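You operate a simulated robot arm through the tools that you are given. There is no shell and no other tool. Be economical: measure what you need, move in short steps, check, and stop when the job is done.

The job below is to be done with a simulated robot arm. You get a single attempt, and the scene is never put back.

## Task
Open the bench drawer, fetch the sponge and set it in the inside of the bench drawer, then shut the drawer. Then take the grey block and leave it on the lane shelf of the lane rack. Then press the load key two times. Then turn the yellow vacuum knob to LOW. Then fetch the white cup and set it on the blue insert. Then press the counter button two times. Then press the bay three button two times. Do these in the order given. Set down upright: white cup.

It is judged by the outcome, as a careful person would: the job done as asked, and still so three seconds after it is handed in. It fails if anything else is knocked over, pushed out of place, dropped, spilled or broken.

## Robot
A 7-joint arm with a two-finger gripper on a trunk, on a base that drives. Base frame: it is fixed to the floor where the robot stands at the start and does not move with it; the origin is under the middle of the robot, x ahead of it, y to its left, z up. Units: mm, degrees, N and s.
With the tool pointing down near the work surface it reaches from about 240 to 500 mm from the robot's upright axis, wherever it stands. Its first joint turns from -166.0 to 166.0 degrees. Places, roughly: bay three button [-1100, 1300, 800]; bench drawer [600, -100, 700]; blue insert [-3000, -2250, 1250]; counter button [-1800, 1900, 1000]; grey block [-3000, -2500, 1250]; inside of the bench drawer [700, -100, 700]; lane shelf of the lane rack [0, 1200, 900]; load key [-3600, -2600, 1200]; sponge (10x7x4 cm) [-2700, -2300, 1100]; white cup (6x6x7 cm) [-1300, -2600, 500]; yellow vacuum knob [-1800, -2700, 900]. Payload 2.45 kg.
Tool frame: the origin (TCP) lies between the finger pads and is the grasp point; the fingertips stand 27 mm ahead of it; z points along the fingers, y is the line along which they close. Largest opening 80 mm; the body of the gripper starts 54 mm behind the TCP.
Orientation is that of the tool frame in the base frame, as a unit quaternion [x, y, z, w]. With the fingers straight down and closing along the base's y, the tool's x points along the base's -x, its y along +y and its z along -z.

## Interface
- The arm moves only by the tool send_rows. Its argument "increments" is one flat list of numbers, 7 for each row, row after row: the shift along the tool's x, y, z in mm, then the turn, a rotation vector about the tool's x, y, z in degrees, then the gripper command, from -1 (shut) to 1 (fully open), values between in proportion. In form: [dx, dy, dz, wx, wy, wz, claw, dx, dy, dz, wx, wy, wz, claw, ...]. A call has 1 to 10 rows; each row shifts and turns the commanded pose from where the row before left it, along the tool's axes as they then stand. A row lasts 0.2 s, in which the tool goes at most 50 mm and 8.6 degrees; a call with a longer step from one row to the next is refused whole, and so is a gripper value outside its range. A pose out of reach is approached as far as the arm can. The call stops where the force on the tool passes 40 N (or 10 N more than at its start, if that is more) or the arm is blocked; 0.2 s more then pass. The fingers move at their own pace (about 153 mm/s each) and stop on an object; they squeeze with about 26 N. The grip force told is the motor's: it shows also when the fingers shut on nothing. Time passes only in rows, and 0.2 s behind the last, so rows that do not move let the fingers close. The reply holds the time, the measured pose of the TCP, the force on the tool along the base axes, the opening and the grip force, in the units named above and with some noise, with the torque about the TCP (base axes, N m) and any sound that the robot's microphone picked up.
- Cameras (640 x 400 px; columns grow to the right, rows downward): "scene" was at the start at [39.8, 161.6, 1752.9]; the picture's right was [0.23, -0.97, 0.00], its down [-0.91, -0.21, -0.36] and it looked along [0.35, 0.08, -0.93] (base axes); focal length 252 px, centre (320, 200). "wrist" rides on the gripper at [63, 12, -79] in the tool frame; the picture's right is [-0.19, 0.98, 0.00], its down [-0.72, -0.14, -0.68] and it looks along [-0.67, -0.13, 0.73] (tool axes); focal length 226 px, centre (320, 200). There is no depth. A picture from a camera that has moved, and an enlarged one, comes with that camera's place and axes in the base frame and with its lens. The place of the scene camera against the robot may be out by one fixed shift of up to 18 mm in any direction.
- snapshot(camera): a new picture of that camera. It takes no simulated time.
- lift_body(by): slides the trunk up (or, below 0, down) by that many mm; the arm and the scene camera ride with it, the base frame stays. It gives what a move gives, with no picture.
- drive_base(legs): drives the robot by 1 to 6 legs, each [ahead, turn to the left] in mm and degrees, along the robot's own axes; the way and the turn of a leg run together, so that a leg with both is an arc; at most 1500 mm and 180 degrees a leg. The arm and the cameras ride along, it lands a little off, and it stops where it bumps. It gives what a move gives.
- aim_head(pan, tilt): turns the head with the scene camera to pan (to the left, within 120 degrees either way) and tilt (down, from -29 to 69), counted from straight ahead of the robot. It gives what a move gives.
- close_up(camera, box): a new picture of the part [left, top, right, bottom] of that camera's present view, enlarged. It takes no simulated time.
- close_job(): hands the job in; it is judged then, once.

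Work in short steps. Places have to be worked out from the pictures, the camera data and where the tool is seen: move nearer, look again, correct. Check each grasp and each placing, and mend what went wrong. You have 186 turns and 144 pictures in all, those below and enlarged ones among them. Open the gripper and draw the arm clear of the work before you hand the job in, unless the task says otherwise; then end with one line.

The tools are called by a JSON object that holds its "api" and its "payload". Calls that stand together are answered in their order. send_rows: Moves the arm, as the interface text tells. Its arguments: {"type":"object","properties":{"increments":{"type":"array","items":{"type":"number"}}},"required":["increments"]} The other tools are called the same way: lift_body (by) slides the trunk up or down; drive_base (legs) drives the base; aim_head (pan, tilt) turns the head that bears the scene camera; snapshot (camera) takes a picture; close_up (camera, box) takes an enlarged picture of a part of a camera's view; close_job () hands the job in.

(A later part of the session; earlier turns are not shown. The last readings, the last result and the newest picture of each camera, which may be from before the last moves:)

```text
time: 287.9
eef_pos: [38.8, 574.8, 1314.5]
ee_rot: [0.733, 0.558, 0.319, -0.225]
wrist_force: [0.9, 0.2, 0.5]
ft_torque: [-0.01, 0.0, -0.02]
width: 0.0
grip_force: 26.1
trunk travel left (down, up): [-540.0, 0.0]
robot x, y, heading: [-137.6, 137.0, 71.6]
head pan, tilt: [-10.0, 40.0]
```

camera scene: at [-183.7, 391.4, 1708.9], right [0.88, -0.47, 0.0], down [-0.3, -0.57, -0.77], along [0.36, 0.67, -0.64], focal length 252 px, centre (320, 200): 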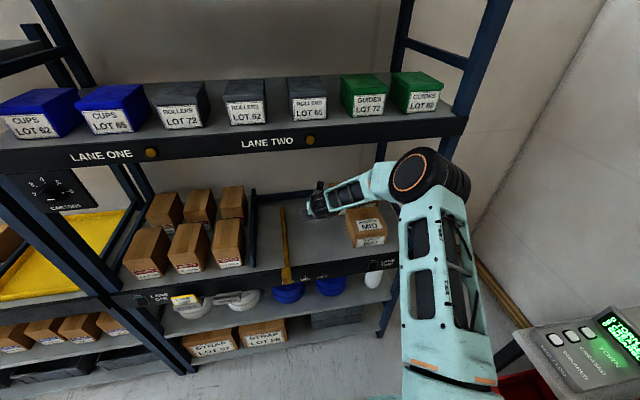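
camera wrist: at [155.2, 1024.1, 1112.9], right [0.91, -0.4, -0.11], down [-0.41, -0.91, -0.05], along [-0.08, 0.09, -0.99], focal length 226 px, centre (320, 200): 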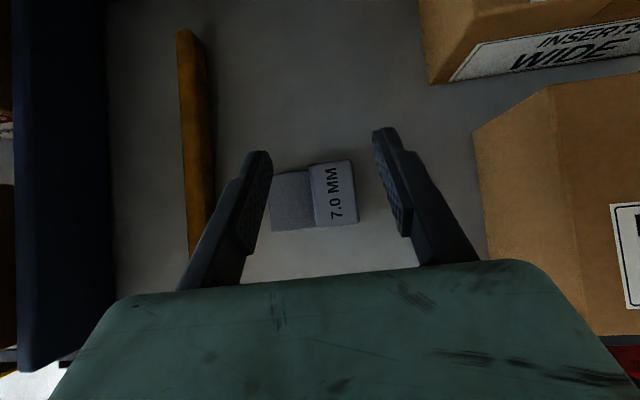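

Reverse along this same line to the corridor mouth, then proceed to the tower.

{"api": "drive_base", "payload": {"legs": [[-1000, 0], [-1000, 0], [0, 129.5], [609, 0], [0, -37]]}}

{"api": "drive_base", "payload": {"legs": [[1000, 0], [950, 0], [0, 60]]}}

{"api": "aim_head", "payload": {"pan": 25, "tilt": 25}}

{"api": "snapshot", "payload": {"camera": "scene"}}

```text
time: 308.2
eef_pos: [-1743.6, -1866.0, 1314.4]
ee_rot: [0.1, 0.915, 0.056, -0.386]
wrist_force: [0.5, 0.2, 0.6]
ft_torque: [-0.01, -0.01, -0.01]
width: 0.0
grip_force: 25.5
trunk travel left (down, up): [-540.0, 0.0]
robot x, y, heading: [-1295.8, -2020.6, 164.5]
head pan, tilt: [-10.0, 40.0]
```

```text
time: 320.8
eef_pos: [-3592.5, -1766.2, 1314.2]
ee_rot: [-0.347, 0.853, -0.134, -0.366]
wrist_force: [0.3, 0.0, -0.3]
ft_torque: [-0.01, 0.02, 0.0]
width: 0.0
grip_force: 26.0
trunk travel left (down, up): [-540.0, 0.0]
robot x, y, heading: [-3218.1, -1473.8, -138.4]
head pan, tilt: [-10.0, 40.0]
```

```text
time: 321.8
eef_pos: [-3591.2, -1765.9, 1315.4]
ee_rot: [-0.347, 0.852, -0.135, -0.367]
wrist_force: [1.1, -0.1, -0.1]
ft_torque: [-0.04, -0.02, 0.02]
width: 0.0
grip_force: 25.7
trunk travel left (down, up): [-540.0, 0.0]
robot x, y, heading: [-3219.7, -1477.6, -138.5]
head pan, tilt: [25.0, 25.0]
```

```text
46 pictures are left
camera scene: at [-3143.7, -1645.0, 1952.4], right [-0.92, 0.4, 0.0], down [0.17, 0.39, -0.91], along [-0.36, -0.83, -0.42], focal length 252 px, centre (320, 200)
```

scene: 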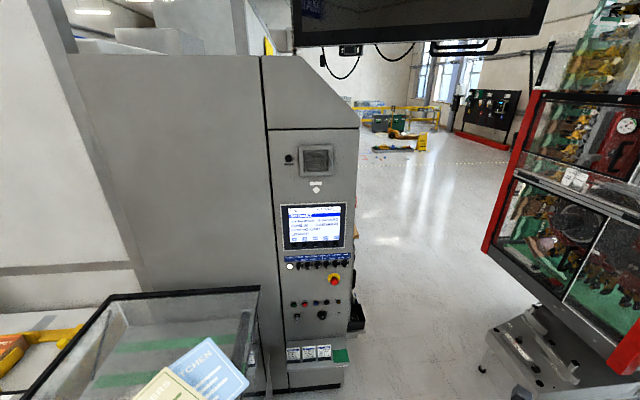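

{"api": "close_up", "payload": {"camera": "scene", "box": [270, 190, 370, 270]}}

{"api": "close_up", "payload": {"camera": "scene", "box": [270, 270, 380, 370]}}

```text
5.00 times, centred on (320, 230) of scene
camera zoom: at [-3143.7, -1645.0, 1952.4], right [-0.92, 0.4, 0.0], down [0.17, 0.39, -0.91], along [-0.36, -0.83, -0.42], focal length 1260 px, centre (320, 50)
```

zoom: 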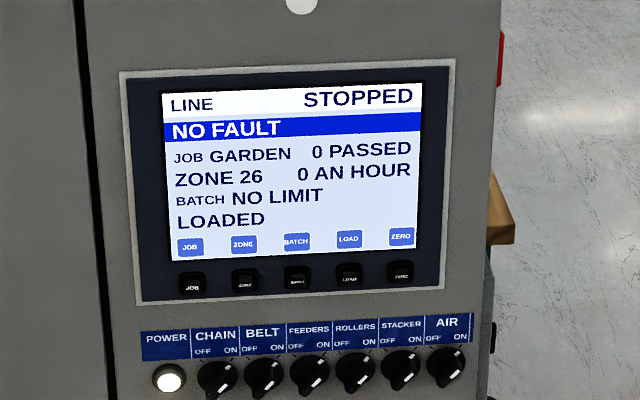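

```text
4.00 times, centred on (325, 320) of scene
camera zoom: at [-3143.7, -1645.0, 1952.4], right [-0.92, 0.4, 0.0], down [0.17, 0.39, -0.91], along [-0.36, -0.83, -0.42], focal length 1008 px, centre (300, -280)
```

zoom: 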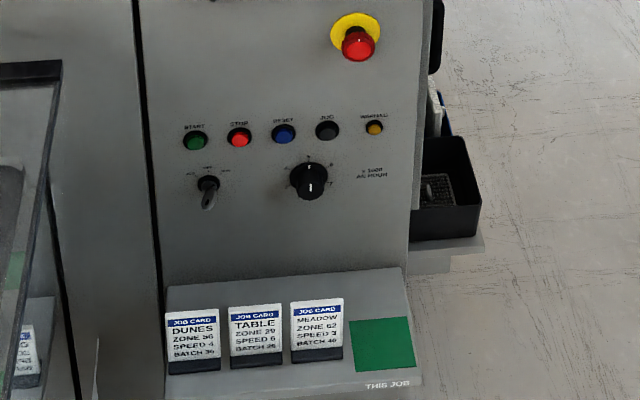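

LOAD is the 4th key under the screen, ≈(-3592, -2608, 1200). Drive in front of the tower and pitch the tool horizontal.

{"api": "drive_base", "payload": {"legs": [[0, 13.8], [515, 0], [0, 17.5]]}}

{"api": "send_rows", "payload": {"increments": [0, 0, 0, 0, 7.5, 0, -1, 0, 0, 0, 0, 7.5, 0, -1, 0, 0, 0, 0, 7.5, 0, -1, 0, 0, 0, 0, 7.5, 0, -1, 0, 0, 0, 0, 7.5, 0, -1, 0, 0, 0, 0, 6.5, 0, -1]}}

{"api": "aim_head", "payload": {"pan": 0, "tilt": 35}}

{"api": "snapshot", "payload": {"camera": "scene"}}

{"api": "snapshot", "payload": {"camera": "wrist"}}

```text
time: 326.8
eef_pos: [-3677.2, -2353.2, 1315.1]
ee_rot: [-0.568, 0.725, -0.229, -0.316]
wrist_force: [0.6, -0.1, -0.5]
ft_torque: [-0.03, 0.02, 0.01]
width: 0.0
grip_force: 26.2
trunk travel left (down, up): [-540.0, 0.0]
robot x, y, heading: [-3517.7, -1909.1, -106.6]
head pan, tilt: [25.0, 25.0]
```

```text
time: 328.2
eef_pos: [-3684.6, -2369.8, 1309.0]
ee_rot: [0.441, -0.552, 0.427, 0.565]
wrist_force: [0.0, -0.1, 0.4]
ft_torque: [0.01, 0.01, 0.0]
width: 0.1
grip_force: 25.9
out of reach, approached as far as the arm can: row 1, 2
trunk travel left (down, up): [-540.0, 0.0]
robot x, y, heading: [-3513.0, -1908.0, -106.6]
head pan, tilt: [25.0, 25.0]
```

```text
time: 329.1
eef_pos: [-3683.9, -2370.1, 1309.3]
ee_rot: [0.441, -0.553, 0.427, 0.563]
wrist_force: [0.0, 0.5, -0.1]
ft_torque: [-0.02, 0.04, 0.0]
width: 0.1
grip_force: 26.0
trunk travel left (down, up): [-540.0, 0.0]
robot x, y, heading: [-3513.3, -1912.6, -106.6]
head pan, tilt: [0.0, 35.0]
```

```text
43 pictures are left
camera scene: at [-3395.1, -2007.3, 1936.6], right [-0.96, 0.28, 0.0], down [0.16, 0.55, -0.82], along [-0.23, -0.79, -0.57], focal length 252 px, centre (320, 200)
```

scene: 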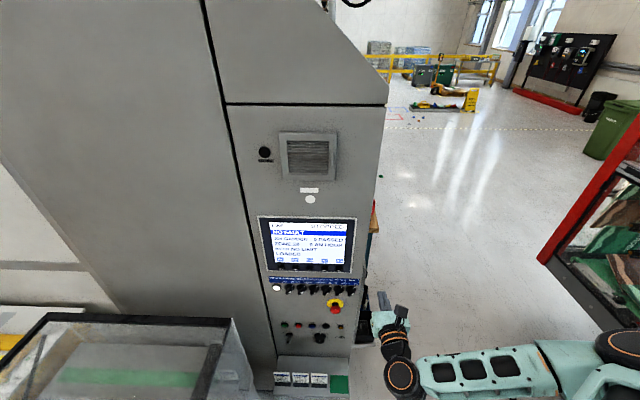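

```text
42 pictures are left
camera wrist: at [-3674.8, -2290.2, 1373.1], right [-0.96, 0.24, -0.17], down [0.29, 0.63, -0.72], along [-0.07, -0.74, -0.67], focal length 226 px, centre (320, 200)
```

wrist: 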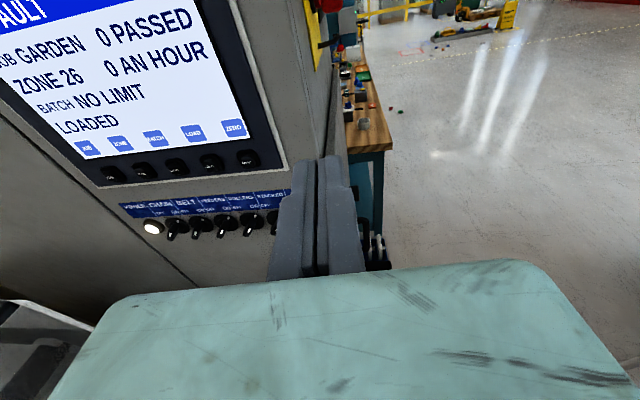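

Key triangulated at (-3573, -2568, 1234). Move sideways/down in front of it, staying back ~80 mm, then look.

{"api": "send_rows", "payload": {"increments": [-18, -39.5, 0, 0, 0, 0, -1, -18, -39.5, 0, 0, 0, 0, -1, -18, -39.5, 0, 0, 0, 0, -1, -17, -39.5, 0, 0, 0, 0, -1, 0, 0, 35, 0, 0, 0, -1, 0, 0, 35, 0, 0, 0, -1]}}

{"api": "snapshot", "payload": {"camera": "wrist"}}

```text
time: 330.5
eef_pos: [-3551.8, -2472.1, 1234.7]
ee_rot: [0.442, -0.552, 0.427, 0.564]
wrist_force: [-0.3, -0.5, -0.2]
ft_torque: [0.01, 0.02, -0.01]
width: 0.3
grip_force: 25.7
trunk travel left (down, up): [-540.0, 0.0]
robot x, y, heading: [-3513.4, -1909.4, -106.5]
head pan, tilt: [0.0, 35.0]
```

```text
41 pictures are left
camera wrist: at [-3541.9, -2392.9, 1299.1], right [-0.96, 0.24, -0.17], down [0.29, 0.63, -0.72], along [-0.07, -0.74, -0.67], focal length 226 px, centre (320, 200)
```

wrist: 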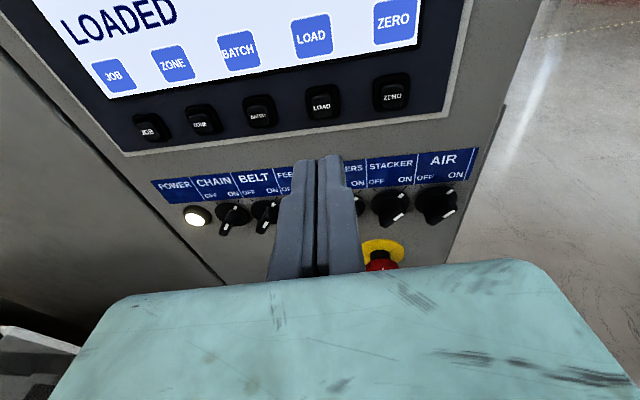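

Aligned laterally; 3 mm too low. Advance until just before contact, then press in small steps.

{"api": "send_rows", "payload": {"increments": [3.5, 0, 20, 0, 0, 0, -1, 0, 0, 20, 0, 0, 0, -1, 0, 0, 15, 0, 0, 0, -1]}}

{"api": "snapshot", "payload": {"camera": "wrist"}}

```text
time: 331.3
eef_pos: [-3564.7, -2526.9, 1238.2]
ee_rot: [0.442, -0.552, 0.427, 0.563]
wrist_force: [0.1, 0.1, 0.7]
ft_torque: [0.0, 0.01, 0.01]
width: 0.0
grip_force: 25.7
trunk travel left (down, up): [-540.0, 0.0]
robot x, y, heading: [-3515.4, -1910.4, -106.5]
head pan, tilt: [0.0, 35.0]
```

```text
40 pictures are left
camera wrist: at [-3554.7, -2447.6, 1302.6], right [-0.96, 0.24, -0.17], down [0.29, 0.63, -0.72], along [-0.07, -0.74, -0.67], focal length 226 px, centre (320, 200)
```

wrist: 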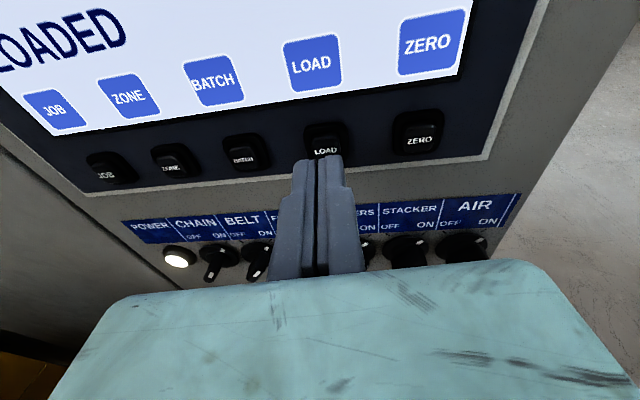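

Fingertip is just in front of LOAD. Press in 3 mm steps.

{"api": "send_rows", "payload": {"increments": [0, 2, 3, 0, 0, 0, -1, 0, 0, 3, 0, 0, 0, -1, 0, 0, 3, 0, 0, 0, -1, 0, 0, 2, 0, 0, 0, -1, 0, 0, 2, 0, 0, 0, -1, 0, 0, 2, 0, 0, 0, -1]}}

{"api": "close_up", "payload": {"camera": "scene", "box": [255, 210, 365, 290]}}

```text
time: 332.7
eef_pos: [-3570.1, -2543.9, 1238.1]
ee_rot: [0.441, -0.553, 0.427, 0.563]
wrist_force: [-0.6, -0.4, 0.6]
ft_torque: [-0.01, -0.03, 0.0]
width: 0.1
grip_force: 26.0
trunk travel left (down, up): [-540.0, 0.0]
robot x, y, heading: [-3515.1, -1907.7, -106.5]
head pan, tilt: [0.0, 35.0]
```

```text
5.00 times, centred on (310, 250) of scene
camera zoom: at [-3395.2, -2007.2, 1936.6], right [-0.96, 0.28, 0.0], down [0.16, 0.55, -0.82], along [-0.23, -0.79, -0.57], focal length 1260 px, centre (370, -50)
```

zoom: 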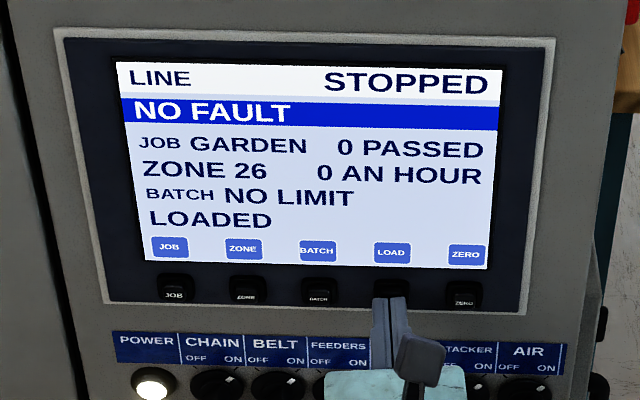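

{"api": "send_rows", "payload": {"increments": [0, 0, 2, 0, 0, 0, -1, 0, 0, 2, 0, 0, 0, -1, 0, 0, 2, 0, 0, 0, -1, 0, 0, 2, 0, 0, 0, -1]}}

```text
time: 333.7
eef_pos: [-3570.3, -2549.3, 1237.8]
ee_rot: [0.441, -0.553, 0.427, 0.564]
wrist_force: [0.6, 18.1, -3.5]
ft_torque: [0.09, -0.06, -0.18]
width: 0.0
grip_force: 25.8
trunk travel left (down, up): [-540.0, 0.0]
robot x, y, heading: [-3515.5, -1910.2, -106.4]
head pan, tilt: [0.0, 35.0]
heard: click
```

Click heard — first press. Back off and check the screen.

{"api": "send_rows", "payload": {"increments": [0, 0, -6, 0, 0, 0, -1, 0, 0, -6, 0, 0, 0, -1, 0, 0, 0, 0, 0, 0, -1]}}

{"api": "close_up", "payload": {"camera": "scene", "box": [255, 210, 365, 290]}}

```text
time: 334.5
eef_pos: [-3568.7, -2540.0, 1237.7]
ee_rot: [0.441, -0.553, 0.426, 0.564]
wrist_force: [-0.4, 0.7, -0.4]
ft_torque: [0.01, 0.01, 0.03]
width: 0.1
grip_force: 26.1
trunk travel left (down, up): [-540.0, 0.0]
robot x, y, heading: [-3518.8, -1910.7, -106.6]
head pan, tilt: [0.0, 35.0]
```

```text
5.00 times, centred on (310, 250) of scene
camera zoom: at [-3395.2, -2007.2, 1936.6], right [-0.96, 0.28, 0.0], down [0.16, 0.55, -0.82], along [-0.23, -0.79, -0.57], focal length 1260 px, centre (370, -50)
```

zoom: 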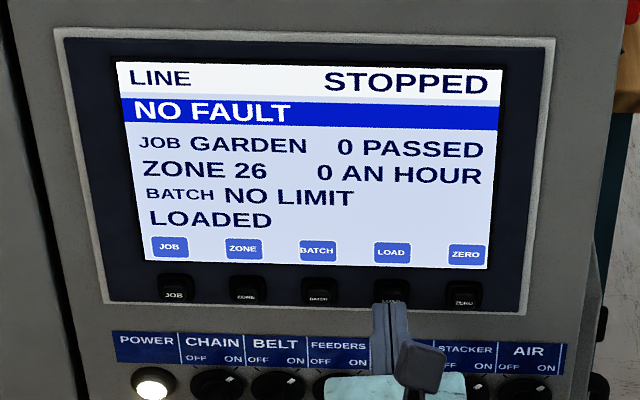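

Screen unchanged (it already reads LOADED), the click is the sign. Second press.

{"api": "send_rows", "payload": {"increments": [0, 0, 6, 0, 0, 0, -1, 0, 0, 3, 0, 0, 0, -1, 0, 0, 2, 0, 0, 0, -1, 0, 0, 2, 0, 0, 0, -1]}}

```text
time: 335.5
eef_pos: [-3571.3, -2549.8, 1237.1]
ee_rot: [0.442, -0.553, 0.427, 0.563]
wrist_force: [2.9, 21.8, -6.0]
ft_torque: [0.09, -0.05, -0.2]
width: 0.0
grip_force: 26.4
trunk travel left (down, up): [-540.0, 0.0]
robot x, y, heading: [-3512.6, -1910.3, -106.7]
head pan, tilt: [0.0, 35.0]
heard: click
```

Second click. Retract, back off and drive to the yellow machine to find the vacuum knob.

{"api": "send_rows", "payload": {"increments": [0, 0, -40, 0, 0, 0, -1, 0, 0, -40, 0, 0, 0, -1, 0, 0, -40, 0, 0, 0, -1, 30, 0, -20, 0, 0, 0, -1, 30, 0, 0, 0, 0, 0, -1]}}

{"api": "drive_base", "payload": {"legs": [[-450, 0], [0, 94.8], [1480, 0]]}}

{"api": "aim_head", "payload": {"pan": -80, "tilt": 40}}

{"api": "snapshot", "payload": {"camera": "scene"}}

```text
time: 336.7
eef_pos: [-3533.0, -2416.5, 1297.4]
ee_rot: [0.44, -0.553, 0.426, 0.564]
wrist_force: [-0.1, -0.8, 0.6]
ft_torque: [0.01, 0.0, -0.02]
width: 0.1
grip_force: 26.0
trunk travel left (down, up): [-540.0, 0.0]
robot x, y, heading: [-3515.3, -1913.2, -106.6]
head pan, tilt: [0.0, 35.0]
```

```text
time: 350.2
eef_pos: [-1482.8, -1718.9, 1297.0]
ee_rot: [0.706, -0.047, 0.704, 0.066]
wrist_force: [0.0, -0.3, 0.3]
ft_torque: [0.01, 0.0, 0.0]
width: 0.0
grip_force: 25.8
trunk travel left (down, up): [-540.0, 0.0]
robot x, y, heading: [-1991.2, -1745.5, -11.1]
head pan, tilt: [0.0, 35.0]
```

```text
time: 351.8
eef_pos: [-1482.7, -1719.0, 1296.6]
ee_rot: [0.706, -0.049, 0.704, 0.066]
wrist_force: [0.0, -0.2, -0.1]
ft_torque: [0.0, 0.01, 0.0]
width: 0.2
grip_force: 26.2
trunk travel left (down, up): [-540.0, 0.0]
robot x, y, heading: [-1994.6, -1746.9, -11.0]
head pan, tilt: [-80.0, 40.0]
```

```text
37 pictures are left
camera scene: at [-1979.1, -1682.0, 1929.1], right [-1.0, 0.02, 0.0], down [0.01, 0.64, -0.77], along [-0.02, -0.77, -0.64], focal length 252 px, centre (320, 200)
```

scene: 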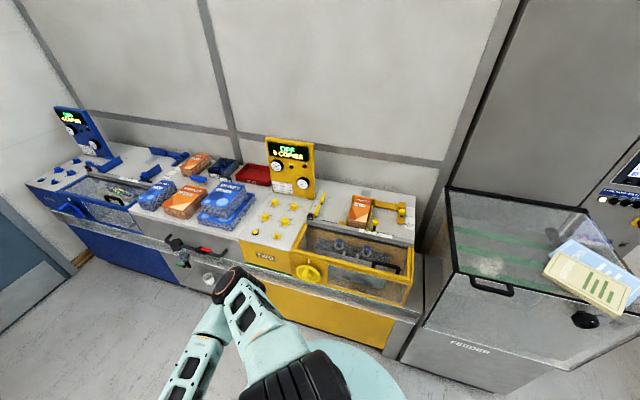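

{"api": "close_up", "payload": {"camera": "scene", "box": [230, 190, 350, 290]}}

{"api": "close_up", "payload": {"camera": "scene", "box": [150, 220, 260, 310]}}

```text
4.00 times, centred on (290, 240) of scene
camera zoom: at [-1979.1, -1682.0, 1929.1], right [-1.0, 0.02, 0.0], down [0.01, 0.64, -0.77], along [-0.02, -0.77, -0.64], focal length 1008 px, centre (440, 40)
```

zoom: 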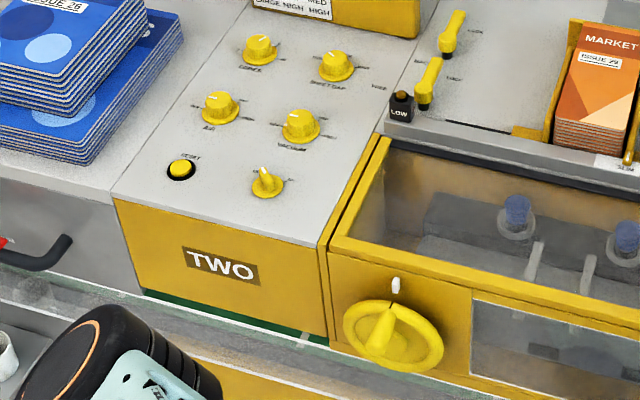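

```text
4.44 times, centred on (205, 265) of scene
camera zoom: at [-1979.1, -1682.0, 1929.1], right [-1.0, 0.02, 0.0], down [0.01, 0.64, -0.77], along [-0.02, -0.77, -0.64], focal length 1120 px, centre (831, -89)
```

zoom: 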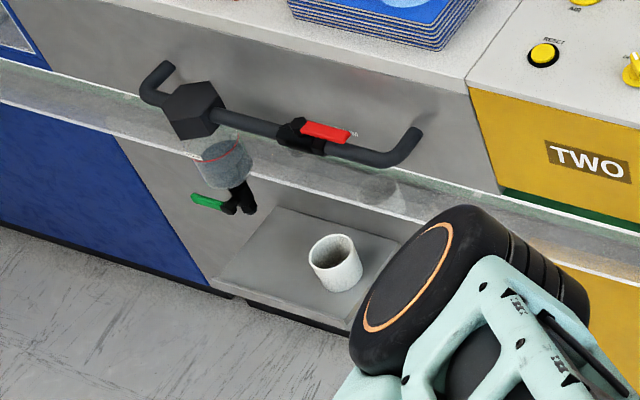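

VACUUM is the middle knob of the right column, ≈(-1818, -2640). The white cup stands on a tray lower left. Drive in front of the knob, and pitch the tool down.

{"api": "drive_base", "payload": {"legs": [[0, -6.3], [433, 0], [0, -90]]}}

{"api": "send_rows", "payload": {"increments": [0, 0, 0, 0, -8.6, 0, -1, 0, 0, 0, 0, -8.6, 0, -1, 0, 0, 0, 0, -8.6, 0, -1, 0, 0, 0, 0, -8.6, 0, -1, 0, 0, 0, 0, -8.6, 0, -1, 0, 0, 0, 0, -8.6, 0, -1, 0, 0, 0, 0, -8.6, 0, -1, 0, 0, 0, 0, -8.6, 0, -1, 0, 0, 0, 0, -8.6, 0, -1, 0, 0, 0, 0, -8.6, 0, -1]}}

{"api": "aim_head", "payload": {"pan": 0, "tilt": 50}}

{"api": "snapshot", "payload": {"camera": "scene"}}

```text
time: 358.9
eef_pos: [-1645.5, -2379.5, 1297.1]
ee_rot: [0.419, -0.57, 0.405, 0.58]
wrist_force: [-0.6, 0.3, -0.9]
ft_torque: [-0.02, 0.0, -0.05]
width: 0.1
grip_force: 25.5
trunk travel left (down, up): [-540.0, 0.0]
robot x, y, heading: [-1588.4, -1875.4, -111.1]
head pan, tilt: [-80.0, 40.0]
```

```text
time: 361.1
eef_pos: [-1644.7, -2380.9, 1298.1]
ee_rot: [-0.582, 0.813, -0.009, -0.035]
wrist_force: [0.2, 0.8, 0.4]
ft_torque: [-0.02, 0.03, 0.03]
width: 0.0
grip_force: 25.6
trunk travel left (down, up): [-540.0, 0.0]
robot x, y, heading: [-1588.5, -1875.5, -111.0]
head pan, tilt: [-80.0, 40.0]
```

```text
time: 362.7
eef_pos: [-1645.3, -2380.1, 1297.8]
ee_rot: [-0.583, 0.812, -0.01, -0.036]
wrist_force: [-0.5, -0.3, 0.3]
ft_torque: [0.01, 0.01, -0.02]
width: 0.0
grip_force: 25.9
trunk travel left (down, up): [-540.0, 0.0]
robot x, y, heading: [-1586.2, -1874.8, -111.2]
head pan, tilt: [0.0, 50.0]
```

```text
34 pictures are left
camera scene: at [-1473.5, -1971.2, 1914.9], right [-0.93, 0.36, 0.0], down [0.27, 0.72, -0.64], along [-0.23, -0.6, -0.77], focal length 252 px, centre (320, 200)
```

scene: 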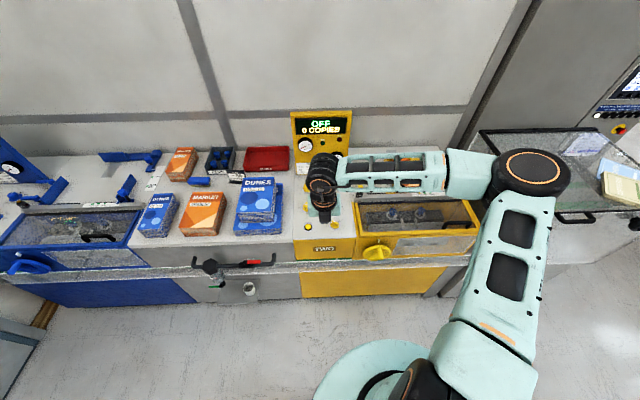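

{"api": "drive_base", "payload": {"legs": [[290, 0]]}}

{"api": "snapshot", "payload": {"camera": "wrist"}}

```text
time: 364.7
eef_pos: [-1750.0, -2651.7, 1296.5]
ee_rot: [-0.582, 0.812, -0.008, -0.036]
wrist_force: [-0.5, 0.3, -1.1]
ft_torque: [0.02, 0.01, -0.02]
width: 0.0
grip_force: 26.1
trunk travel left (down, up): [-540.0, 0.0]
robot x, y, heading: [-1689.9, -2148.0, -110.7]
head pan, tilt: [0.0, 50.0]
```

```text
33 pictures are left
camera wrist: at [-1777.4, -2704.2, 1381.0], right [-0.87, 0.5, 0.01], down [0.4, 0.67, 0.63], along [0.3, 0.55, -0.78], focal length 226 px, centre (320, 200)
```

wrist: 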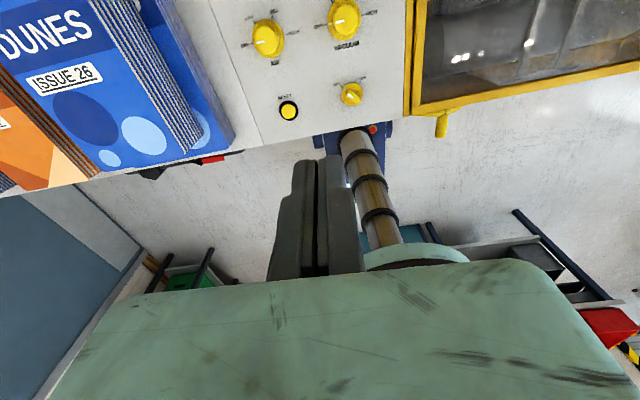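

Vacuum knob at ≈(-1811, -2684, 945). Zoom on its markings and nudge 40 mm closer.

{"api": "drive_base", "payload": {"legs": [[40, 0]]}}

{"api": "send_rows", "payload": {"increments": [0, 35, 0, 0, 0, 0, 0, 0, 0, 40, 0, 0, 0, 0, 0, 0, 40, 0, 0, 0, 0]}}

{"api": "close_up", "payload": {"camera": "wrist", "box": [200, 0, 420, 140]}}

```text
time: 365.6
eef_pos: [-1762.8, -2688.6, 1296.6]
ee_rot: [-0.582, 0.812, -0.01, -0.036]
wrist_force: [-0.7, 0.1, -0.8]
ft_torque: [-0.01, 0.0, 0.01]
width: 0.3
grip_force: 25.8
trunk travel left (down, up): [-540.0, 0.0]
robot x, y, heading: [-1703.8, -2182.5, -111.0]
head pan, tilt: [0.0, 50.0]
```

```text
time: 366.4
eef_pos: [-1799.7, -2683.6, 1219.1]
ee_rot: [-0.582, 0.812, -0.01, -0.036]
wrist_force: [0.0, -0.7, -0.2]
ft_torque: [-0.02, -0.05, -0.01]
width: 40.3
grip_force: 0.1
trunk travel left (down, up): [-540.0, 0.0]
robot x, y, heading: [-1705.6, -2182.2, -110.9]
head pan, tilt: [0.0, 50.0]
```

```text
2.86 times, centred on (310, 70) of wrist
camera zoom: at [-1827.6, -2733.6, 1303.2], right [-0.87, 0.5, 0.01], down [0.39, 0.67, 0.63], along [0.3, 0.55, -0.78], focal length 646 px, centre (349, 571)
```

zoom: 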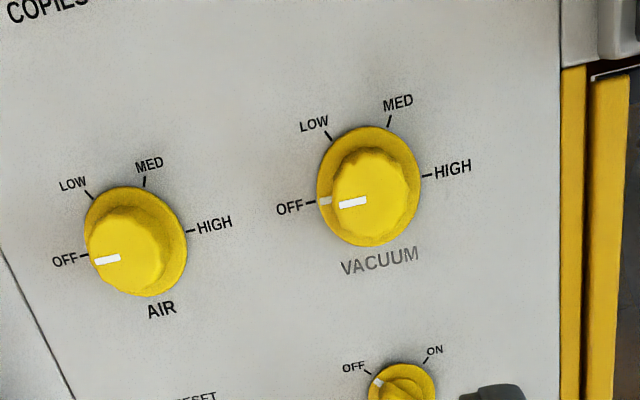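

Knob reads OFF; LOW is 60° clockwise. Level the tool, centre over the knob, and lower with the trunk.

{"api": "send_rows", "payload": {"increments": [0, 0, 0, 0, -4, 0, 0.5, 0, 0, 0, 1.5, 0, 0, 0.5, 2.7, 16.3, 0, 0, 0, 0, 0.5]}}

{"api": "lift_body", "payload": {"by": -190}}

{"api": "snapshot", "payload": {"camera": "wrist"}}

```text
time: 367.2
eef_pos: [-1816.3, -2679.3, 1217.4]
ee_rot: [-0.582, 0.813, 0.001, 0.0]
wrist_force: [-0.1, 0.1, 0.5]
ft_torque: [-0.01, -0.04, 0.0]
width: 60.0
grip_force: 0.0
trunk travel left (down, up): [-540.0, 0.0]
robot x, y, heading: [-1705.3, -2184.9, -110.8]
head pan, tilt: [0.0, 50.0]
```

```text
time: 369.2
eef_pos: [-1816.7, -2679.8, 1028.0]
ee_rot: [-0.582, 0.813, 0.0, 0.0]
wrist_force: [0.8, 0.3, 0.0]
ft_torque: [0.0, -0.01, -0.02]
width: 60.2
grip_force: 0.2
trunk travel left (down, up): [-350.0, 190.0]
robot x, y, heading: [-1704.6, -2181.7, -110.7]
head pan, tilt: [0.0, 50.0]
```

```text
31 pictures are left
camera wrist: at [-1847.9, -2735.5, 1107.8], right [-0.87, 0.5, 0.0], down [0.36, 0.63, 0.68], along [0.34, 0.59, -0.73], focal length 226 px, centre (320, 200)
```

wrist: 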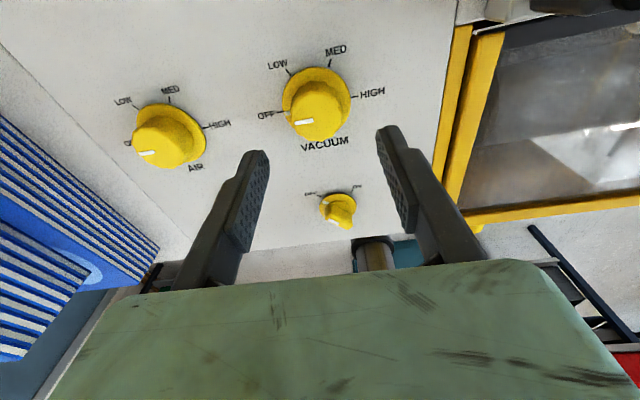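

Cap top at z≈961, well centred. Descend so the fingertips straddle the cap, and close.

{"api": "send_rows", "payload": {"increments": [0, 0, 25, 0, 0, 0, 0.5, 0, 0, 20, 0, 0, 0, 0.5, 0, 0, 12, 0, 0, 0, 0.5, 0, 0, 8, 0, 0, 0, 0.5, 0, 0, 0, 0, 0, 0, -1, 0, 0, 0, 0, 0, 0, -1, 0, 0, 0, 0, 0, 0, -1]}}

{"api": "snapshot", "payload": {"camera": "wrist"}}

```text
time: 370.8
eef_pos: [-1814.8, -2679.9, 962.7]
ee_rot: [-0.582, 0.813, -0.001, 0.001]
wrist_force: [19.6, -5.8, -6.3]
ft_torque: [-0.7, -0.87, -0.01]
width: 51.5
grip_force: 45.0
trunk travel left (down, up): [-350.0, 190.0]
robot x, y, heading: [-1704.6, -2189.3, -111.0]
head pan, tilt: [0.0, 50.0]
```

```text
30 pictures are left
camera wrist: at [-1845.4, -2735.9, 1042.5], right [-0.87, 0.5, 0.0], down [0.36, 0.64, 0.68], along [0.34, 0.59, -0.73], focal length 226 px, centre (320, 200)
```

wrist: 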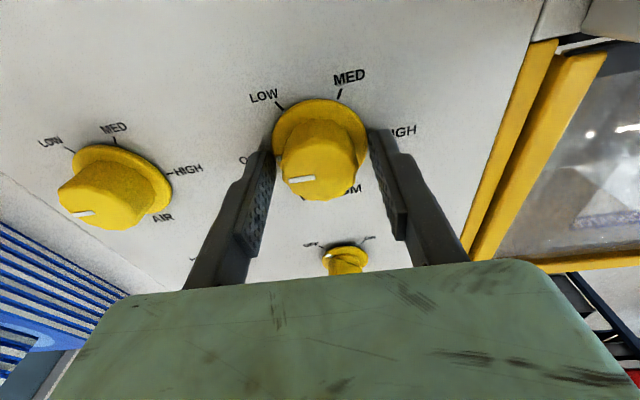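

Gripped (51.5 mm) with some side load. Relieve it by 2 mm, then turn 60° clockwise in steps.

{"api": "send_rows", "payload": {"increments": [0, -2, 0, 0, 0, 0, -1, 0, 0, 0, 0, 0, 6, -1, 0, 0, 0, 0, 0, 6, -1, 0, 0, 0, 0, 0, 6, -1, 0, 0, 0, 0, 0, 6, -1, 0, 0, 0, 0, 0, 6, -1]}}

{"api": "snapshot", "payload": {"camera": "wrist"}}

```text
time: 372.2
eef_pos: [-1813.8, -2680.6, 962.7]
ee_rot: [-0.351, 0.937, 0.001, 0.0]
wrist_force: [13.0, 0.1, -0.6]
ft_torque: [0.08, -0.36, -0.01]
width: 51.6
grip_force: 45.4
trunk travel left (down, up): [-350.0, 190.0]
robot x, y, heading: [-1706.7, -2184.8, -110.9]
head pan, tilt: [0.0, 50.0]
```

```text
29 pictures are left
camera wrist: at [-1868.5, -2712.4, 1042.7], right [-0.5, 0.87, 0.0], down [0.63, 0.37, 0.68], along [0.59, 0.34, -0.73], focal length 226 px, centre (320, 200)
```

wrist: 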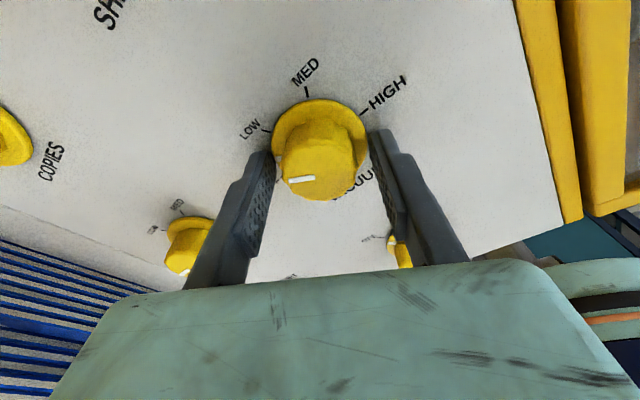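

Knob turns along. Another 30°.

{"api": "send_rows", "payload": {"increments": [0, 0, 0, 0, 0, 6, -1, 0, 0, 0, 0, 0, 6, -1, 0, 0, 0, 0, 0, 6, -1, 0, 0, 0, 0, 0, 6, -1, 0, 0, 0, 0, 0, 6, -1]}}

{"api": "snapshot", "payload": {"camera": "wrist"}}

```text
time: 373.4
eef_pos: [-1813.8, -2681.9, 962.8]
ee_rot: [-0.097, 0.995, 0.001, 0.0]
wrist_force: [13.8, -0.4, -2.5]
ft_torque: [0.49, -0.58, 0.0]
width: 51.4
grip_force: 44.7
trunk travel left (down, up): [-350.0, 190.0]
robot x, y, heading: [-1706.3, -2182.0, -111.3]
head pan, tilt: [0.0, 50.0]
```

```text
28 pictures are left
camera wrist: at [-1877.2, -2680.5, 1042.6], right [0.0, 1.0, 0.0], down [0.73, 0.0, 0.68], along [0.68, 0.0, -0.73], focal length 226 px, centre (320, 200)
```

wrist: 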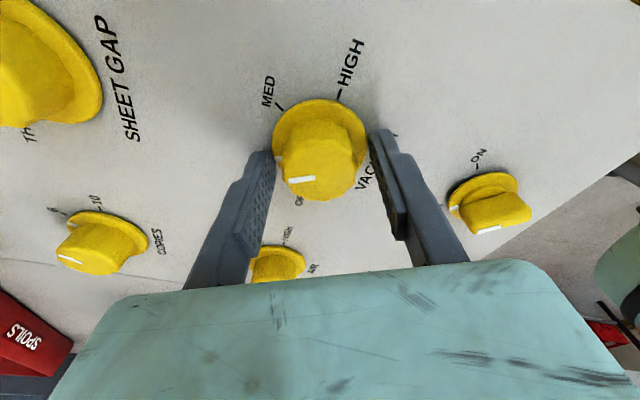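

MED now sits where LOW was, so the pointer should be at LOW. Release, rise and verify.

{"api": "send_rows", "payload": {"increments": [0, 0, 0, 0, 0, 0, 0.5, 0, 0, 0, 0, 0, 0, 0.5, 0, 0, -20, 0, 0, 0, 0.5, 0, 0, -40, 0, 0, 0, 0.5, 0, 0, -40, 0, 0, 0, 0.5]}}

{"api": "snapshot", "payload": {"camera": "wrist"}}

```text
time: 374.6
eef_pos: [-1815.6, -2681.1, 1064.8]
ee_rot: [-0.098, 0.995, 0.001, 0.0]
wrist_force: [0.2, -0.6, -0.4]
ft_torque: [-0.01, 0.01, 0.0]
width: 60.2
grip_force: 0.1
trunk travel left (down, up): [-350.0, 190.0]
robot x, y, heading: [-1707.7, -2186.9, -110.9]
head pan, tilt: [0.0, 50.0]
```

```text
27 pictures are left
camera wrist: at [-1878.6, -2680.6, 1144.3], right [0.0, 1.0, 0.0], down [0.73, 0.0, 0.68], along [0.68, 0.0, -0.73], focal length 226 px, centre (320, 200)
```

wrist: 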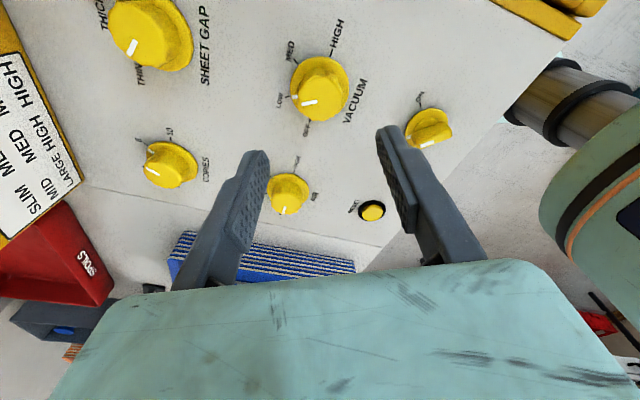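

{"api": "close_up", "payload": {"camera": "wrist", "box": [260, 30, 390, 140]}}

```text
3.64 times, centred on (325, 85) of wrist
camera zoom: at [-1878.6, -2680.6, 1144.3], right [0.0, 1.0, 0.0], down [0.73, 0.0, 0.68], along [0.68, 0.0, -0.73], focal length 822 px, centre (302, 618)
```

zoom: 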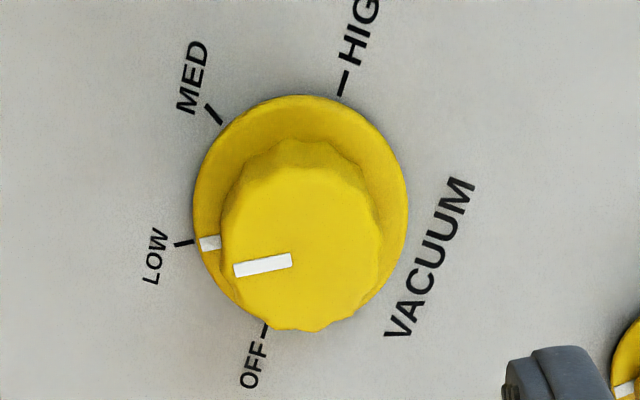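

Pointer exactly at LOW. Next the cup at ≈(-1294, -2618, 490). Raise, back out, and re-orient the tool to 45° forward.

{"api": "lift_body", "payload": {"by": 190}}

{"api": "drive_base", "payload": {"legs": [[-330, 0]]}}

{"api": "send_rows", "payload": {"increments": [0, 0, 0, 0, 0, -7.5, 1, 0, 0, 0, 0, 0, -7.5, 1, 0, 0, 0, 0, 0, -7.5, 1, 0, 0, 0, 0, 0, -7.5, 1, 0, 0, 0, 0, 0, -7.5, 1, 0, 0, 0, 0, 0, -7.5, 1, 0, 0, 0, 0, 0, -7.5, 1, 0, 0, 0, 0, 0, -7.5, 1]}}

{"api": "send_rows", "payload": {"increments": [0, 0, 0, 0, 7.5, 0, 1, 0, 0, 0, 0, 7.5, 0, 1, 0, 0, 0, 0, 7.5, 0, 1, 0, 0, 0, 0, 7.5, 0, 1, 0, 0, 0, 0, 7.5, 0, 1, 0, 0, 0, 0, 7.5, 0, 1]}}

{"api": "drive_base", "payload": {"legs": [[0, 96], [500, 0], [0, -92]]}}

{"api": "aim_head", "payload": {"pan": 5, "tilt": 60}}

{"api": "snapshot", "payload": {"camera": "scene"}}

```text
time: 376.7
eef_pos: [-1815.4, -2681.4, 1254.7]
ee_rot: [-0.098, 0.995, 0.0, 0.0]
wrist_force: [0.6, -0.3, -0.3]
ft_torque: [0.01, 0.0, 0.03]
width: 60.2
grip_force: 0.1
trunk travel left (down, up): [-540.0, 0.0]
robot x, y, heading: [-1708.3, -2182.4, -110.9]
head pan, tilt: [0.0, 50.0]
```

```text
time: 378.9
eef_pos: [-1699.5, -2383.9, 1253.6]
ee_rot: [-0.1, 0.995, 0.0, -0.001]
wrist_force: [-0.9, 1.2, -0.1]
ft_torque: [0.0, 0.01, 0.04]
width: 60.0
grip_force: 0.0
trunk travel left (down, up): [-540.0, 0.0]
robot x, y, heading: [-1593.2, -1883.0, -110.8]
head pan, tilt: [0.0, 50.0]
```

```text
time: 380.6
eef_pos: [-1701.3, -2383.1, 1253.5]
ee_rot: [-0.585, 0.811, 0.0, 0.001]
wrist_force: [0.6, -0.7, -0.3]
ft_torque: [0.01, 0.01, 0.0]
width: 80.0
grip_force: 0.0
trunk travel left (down, up): [-540.0, 0.0]
robot x, y, heading: [-1592.0, -1888.7, -110.8]
head pan, tilt: [0.0, 50.0]
```

```text
time: 382.1
eef_pos: [-1701.4, -2381.9, 1253.2]
ee_rot: [-0.545, 0.756, -0.206, -0.297]
wrist_force: [0.5, 0.2, 0.6]
ft_torque: [0.03, 0.0, 0.0]
width: 79.8
grip_force: 0.1
out of reach, approached as far as the arm can: row 3
trunk travel left (down, up): [-540.0, 0.0]
robot x, y, heading: [-1593.0, -1883.6, -110.9]
head pan, tilt: [0.0, 50.0]
```

```text
time: 393.0
eef_pos: [-1232.8, -2533.7, 1252.5]
ee_rot: [-0.552, 0.752, -0.207, -0.294]
wrist_force: [0.1, 0.6, 0.1]
ft_torque: [-0.02, -0.02, 0.0]
width: 80.2
grip_force: 0.0
trunk travel left (down, up): [-540.0, 0.0]
robot x, y, heading: [-1126.6, -2035.2, -109.9]
head pan, tilt: [0.0, 50.0]
```

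```text
time: 393.7
eef_pos: [-1232.0, -2534.7, 1253.4]
ee_rot: [-0.552, 0.752, -0.208, -0.295]
wrist_force: [-0.3, -0.1, -0.3]
ft_torque: [-0.01, 0.02, -0.01]
width: 80.3
grip_force: 0.0
trunk travel left (down, up): [-540.0, 0.0]
robot x, y, heading: [-1132.1, -2039.3, -110.2]
head pan, tilt: [5.0, 60.0]
```

```text
25 pictures are left
camera scene: at [-1004.8, -2121.9, 1902.3], right [-0.97, 0.26, 0.0], down [0.22, 0.84, -0.5], along [-0.13, -0.48, -0.87], focal length 252 px, centre (320, 200)
```

scene: 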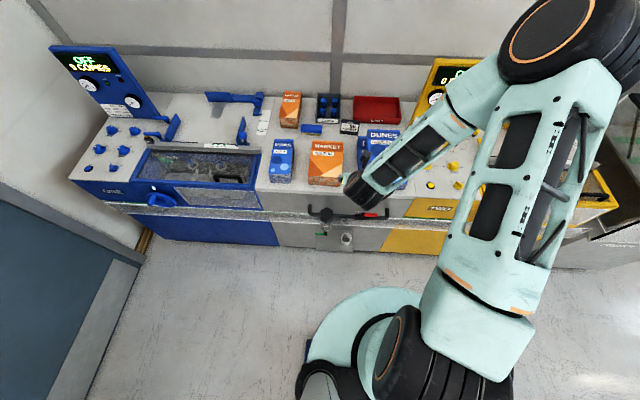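

Lowering here would bring the elbow onto the yellow machine, so I back off, make the tool horizontal, and go low in the aisle first.

{"api": "drive_base", "payload": {"legs": [[-270, 0]]}}

{"api": "send_rows", "payload": {"increments": [0, 0, 0, 0, 8, 0, 1, 0, 0, 0, 0, 8, 0, 1, 0, 0, 0, 0, 8, 0, 1, 0, 0, 0, 0, 8, 0, 1, 0, 0, 0, 0, 8, 0, 1, 0, 0, 0, 0, 7.8, 0, 1]}}

{"api": "lift_body", "payload": {"by": -300}}

{"api": "aim_head", "payload": {"pan": 0, "tilt": 55}}

{"api": "snapshot", "payload": {"camera": "scene"}}

```text
time: 395.6
eef_pos: [-1140.1, -2271.7, 1253.9]
ee_rot: [-0.549, 0.754, -0.206, -0.296]
wrist_force: [0.4, 1.7, 0.3]
ft_torque: [0.02, 0.02, -0.01]
width: 79.9
grip_force: 0.1
trunk travel left (down, up): [-540.0, 0.0]
robot x, y, heading: [-1036.7, -1774.0, -110.4]
head pan, tilt: [5.0, 60.0]
```

```text
time: 397.0
eef_pos: [-1139.6, -2272.6, 1253.6]
ee_rot: [0.419, -0.568, 0.411, 0.577]
wrist_force: [0.0, 0.0, -0.1]
ft_torque: [-0.01, 0.05, -0.01]
width: 79.9
grip_force: 0.1
trunk travel left (down, up): [-540.0, 0.0]
robot x, y, heading: [-1033.1, -1774.6, -110.3]
head pan, tilt: [5.0, 60.0]
```

```text
time: 400.0
eef_pos: [-1139.8, -2271.7, 952.1]
ee_rot: [0.419, -0.57, 0.411, 0.575]
wrist_force: [0.1, 0.2, 0.3]
ft_torque: [-0.02, 0.0, 0.01]
width: 80.0
grip_force: 0.1
trunk travel left (down, up): [-240.0, 300.0]
robot x, y, heading: [-1034.3, -1775.9, -110.4]
head pan, tilt: [5.0, 60.0]
```

```text
time: 400.7
eef_pos: [-1140.6, -2271.4, 952.1]
ee_rot: [0.419, -0.57, 0.412, 0.574]
wrist_force: [0.2, -0.2, 0.9]
ft_torque: [0.01, 0.0, -0.03]
width: 79.9
grip_force: 0.1
trunk travel left (down, up): [-240.0, 300.0]
robot x, y, heading: [-1037.4, -1775.7, -110.4]
head pan, tilt: [0.0, 55.0]
```

```text
24 pictures are left
camera scene: at [-917.1, -1865.1, 1608.4], right [-0.94, 0.35, 0.0], down [0.28, 0.77, -0.57], along [-0.2, -0.54, -0.82], focal length 252 px, centre (320, 200)
```

scene: 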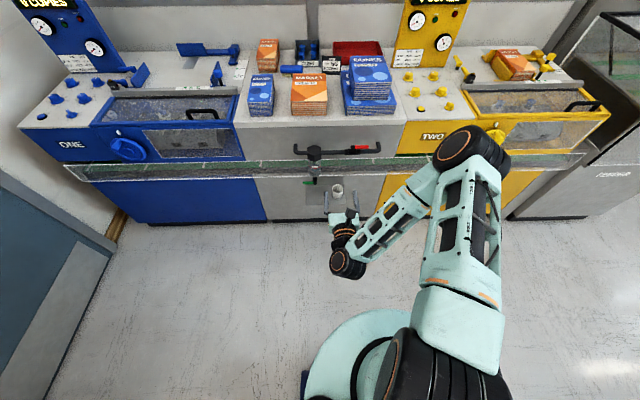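

Extend and lower the arm in the open aisle: trunk down, then arm forward/down toward cup height.

{"api": "lift_body", "payload": {"by": -240}}

{"api": "send_rows", "payload": {"increments": [-21.7, 3.5, 19, 0, 0, 0, 1, -21.7, 3.5, 19, 0, 0, 0, 1, -21.7, 3.5, 19, 0, 0, 0, 1, -21.7, 3.5, 19, 0, 0, 0, 1, -21.7, 3.5, 19, 0, 0, 0, 1, -21.7, 3.5, 19, 0, 0, 0, 1, -21.7, 3.5, 19, 0, 0, 0, 1, -21.7, 3.5, 19, 0, 0, 0, 1, -21.7, 3.5, 19, 0, 0, 0, 1, -21.7, 3.5, 19, 0, 0, 0, 1]}}

{"api": "snapshot", "payload": {"camera": "wrist"}}

{"api": "snapshot", "payload": {"camera": "scene"}}

```text
time: 403.2
eef_pos: [-1140.3, -2272.9, 713.3]
ee_rot: [0.419, -0.569, 0.412, 0.575]
wrist_force: [-0.2, -0.3, 0.2]
ft_torque: [0.06, 0.0, -0.04]
width: 79.9
grip_force: 0.1
trunk travel left (down, up): [0.0, 540.0]
robot x, y, heading: [-1034.8, -1774.8, -110.2]
head pan, tilt: [0.0, 55.0]
```

```text
time: 405.4
eef_pos: [-1237.7, -2441.5, 494.8]
ee_rot: [0.418, -0.57, 0.411, 0.575]
wrist_force: [-0.4, 0.5, 0.2]
ft_torque: [0.02, 0.01, 0.0]
width: 79.9
grip_force: 0.0
trunk travel left (down, up): [0.0, 540.0]
robot x, y, heading: [-1035.7, -1779.8, -110.2]
head pan, tilt: [0.0, 55.0]
```

```text
23 pictures are left
camera wrist: at [-1222.3, -2362.9, 558.9], right [-0.93, 0.31, -0.18], down [0.34, 0.61, -0.72], along [-0.11, -0.73, -0.67], focal length 226 px, centre (320, 200)
```

wrist: 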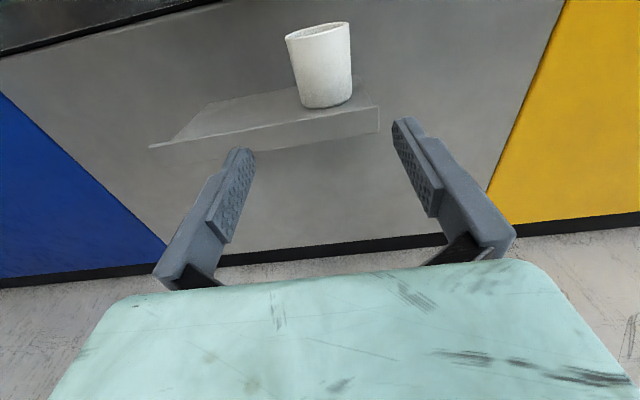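

```text
22 pictures are left
camera scene: at [-917.2, -1864.9, 1368.4], right [-0.94, 0.35, 0.0], down [0.28, 0.77, -0.57], along [-0.2, -0.54, -0.82], focal length 252 px, centre (320, 200)
```

scene: 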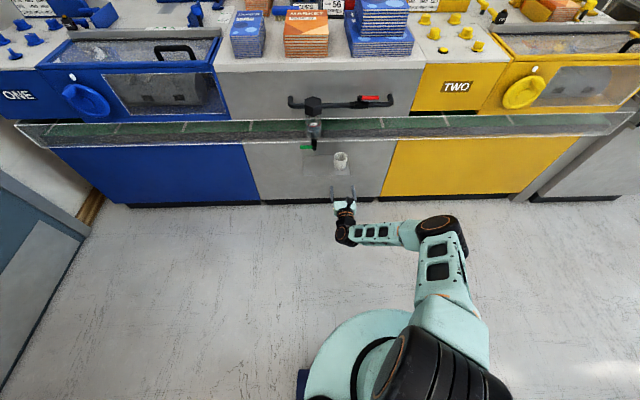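

Elbow is well clear, cup is aligned with the tool axis. Drive 120 mm forward with lateral correction and re-look.

{"api": "drive_base", "payload": {"legs": [[120, 0]]}}

{"api": "send_rows", "payload": {"increments": [0, -4.6, 0, 0, 0, 0, 1]}}

{"api": "snapshot", "payload": {"camera": "wrist"}}

```text
time: 406.6
eef_pos: [-1277.3, -2554.7, 494.7]
ee_rot: [0.418, -0.57, 0.412, 0.575]
wrist_force: [-0.7, -1.4, -0.1]
ft_torque: [-0.03, 0.01, 0.01]
width: 80.2
grip_force: 0.0
trunk travel left (down, up): [0.0, 540.0]
robot x, y, heading: [-1078.3, -1890.4, -110.2]
head pan, tilt: [0.0, 55.0]
```

```text
time: 407.0
eef_pos: [-1271.3, -2556.5, 494.1]
ee_rot: [0.419, -0.569, 0.412, 0.575]
wrist_force: [-0.3, 0.0, 0.2]
ft_torque: [0.02, -0.02, -0.02]
width: 80.1
grip_force: 0.0
trunk travel left (down, up): [0.0, 540.0]
robot x, y, heading: [-1074.2, -1892.6, -110.2]
head pan, tilt: [0.0, 55.0]
```

```text
21 pictures are left
camera wrist: at [-1258.1, -2477.1, 558.5], right [-0.94, 0.3, -0.18], down [0.34, 0.61, -0.72], along [-0.11, -0.73, -0.67], focal length 226 px, centre (320, 200)
```

wrist: 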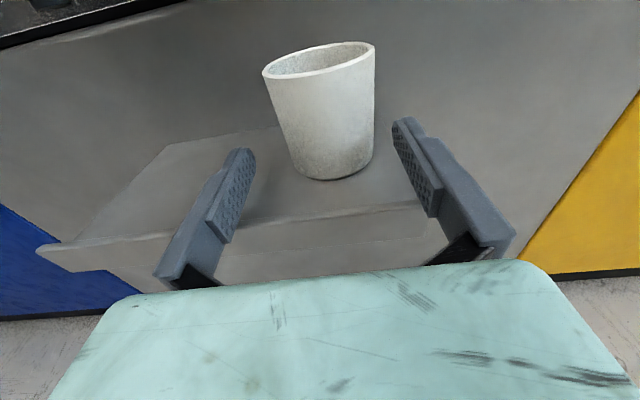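

Tray top is at ≈475, cup centre ≈(-1295, -2604). Raise 18 mm, shift 8 mm right, advance 50 mm and close.

{"api": "send_rows", "payload": {"increments": [18, 7.7, 0, 0, 0, 0, 1, 0, 0, 15, 0, 0, 0, 1, 0, 0, 13, 0, 0, 0, 1, 0, 0, 12, 0, 0, 0, 1, 0, 0, 11, 0, 0, 0, 1]}}

{"api": "snapshot", "payload": {"camera": "wrist"}}

```text
time: 408.2
eef_pos: [-1295.2, -2604.0, 511.1]
ee_rot: [0.419, -0.57, 0.412, 0.575]
wrist_force: [0.2, -0.5, -0.3]
ft_torque: [0.0, -0.01, 0.02]
width: 80.0
grip_force: 0.1
trunk travel left (down, up): [0.0, 540.0]
robot x, y, heading: [-1076.6, -1889.8, -110.0]
head pan, tilt: [0.0, 55.0]
```

```text
20 pictures are left
camera wrist: at [-1280.1, -2523.1, 575.9], right [-0.94, 0.3, -0.18], down [0.34, 0.61, -0.72], along [-0.11, -0.73, -0.67], focal length 226 px, centre (320, 200)
```

wrist: 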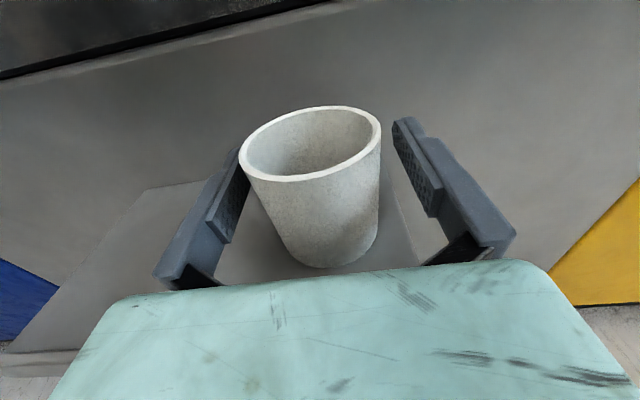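

Cup is between the fingers. Advance 5 mm more and close.

{"api": "send_rows", "payload": {"increments": [0, 0, 5, 0, 0, 0, 1, 0, 0, 0, 0, 0, 0, -1, 0, 0, 0, 0, 0, 0, -1, 0, 0, 0, 0, 0, 0, -1, 10, 0, 0, 0, 0, 0, -1, 20, 0, 0, 0, 0, 0, -1]}}

{"api": "snapshot", "payload": {"camera": "wrist"}}

```text
time: 409.6
eef_pos: [-1295.2, -2610.4, 542.5]
ee_rot: [0.418, -0.569, 0.412, 0.576]
wrist_force: [0.3, 0.0, 0.1]
ft_torque: [-0.01, 0.03, 0.0]
width: 57.7
grip_force: 26.0
trunk travel left (down, up): [0.0, 540.0]
robot x, y, heading: [-1076.2, -1888.7, -110.1]
head pan, tilt: [0.0, 55.0]
```

```text
19 pictures are left
camera wrist: at [-1281.4, -2530.6, 607.3], right [-0.94, 0.3, -0.18], down [0.34, 0.61, -0.72], along [-0.11, -0.74, -0.67], focal length 226 px, centre (320, 200)
```

wrist: 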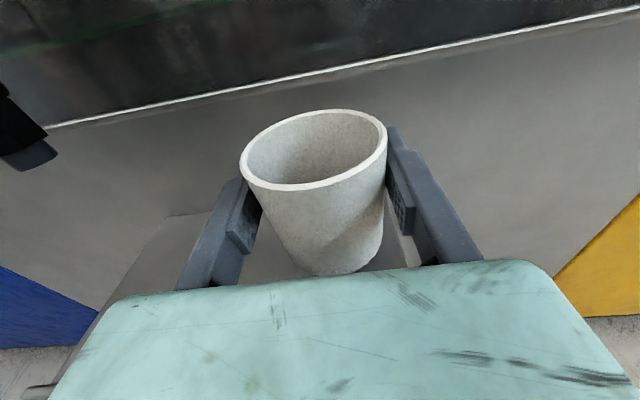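

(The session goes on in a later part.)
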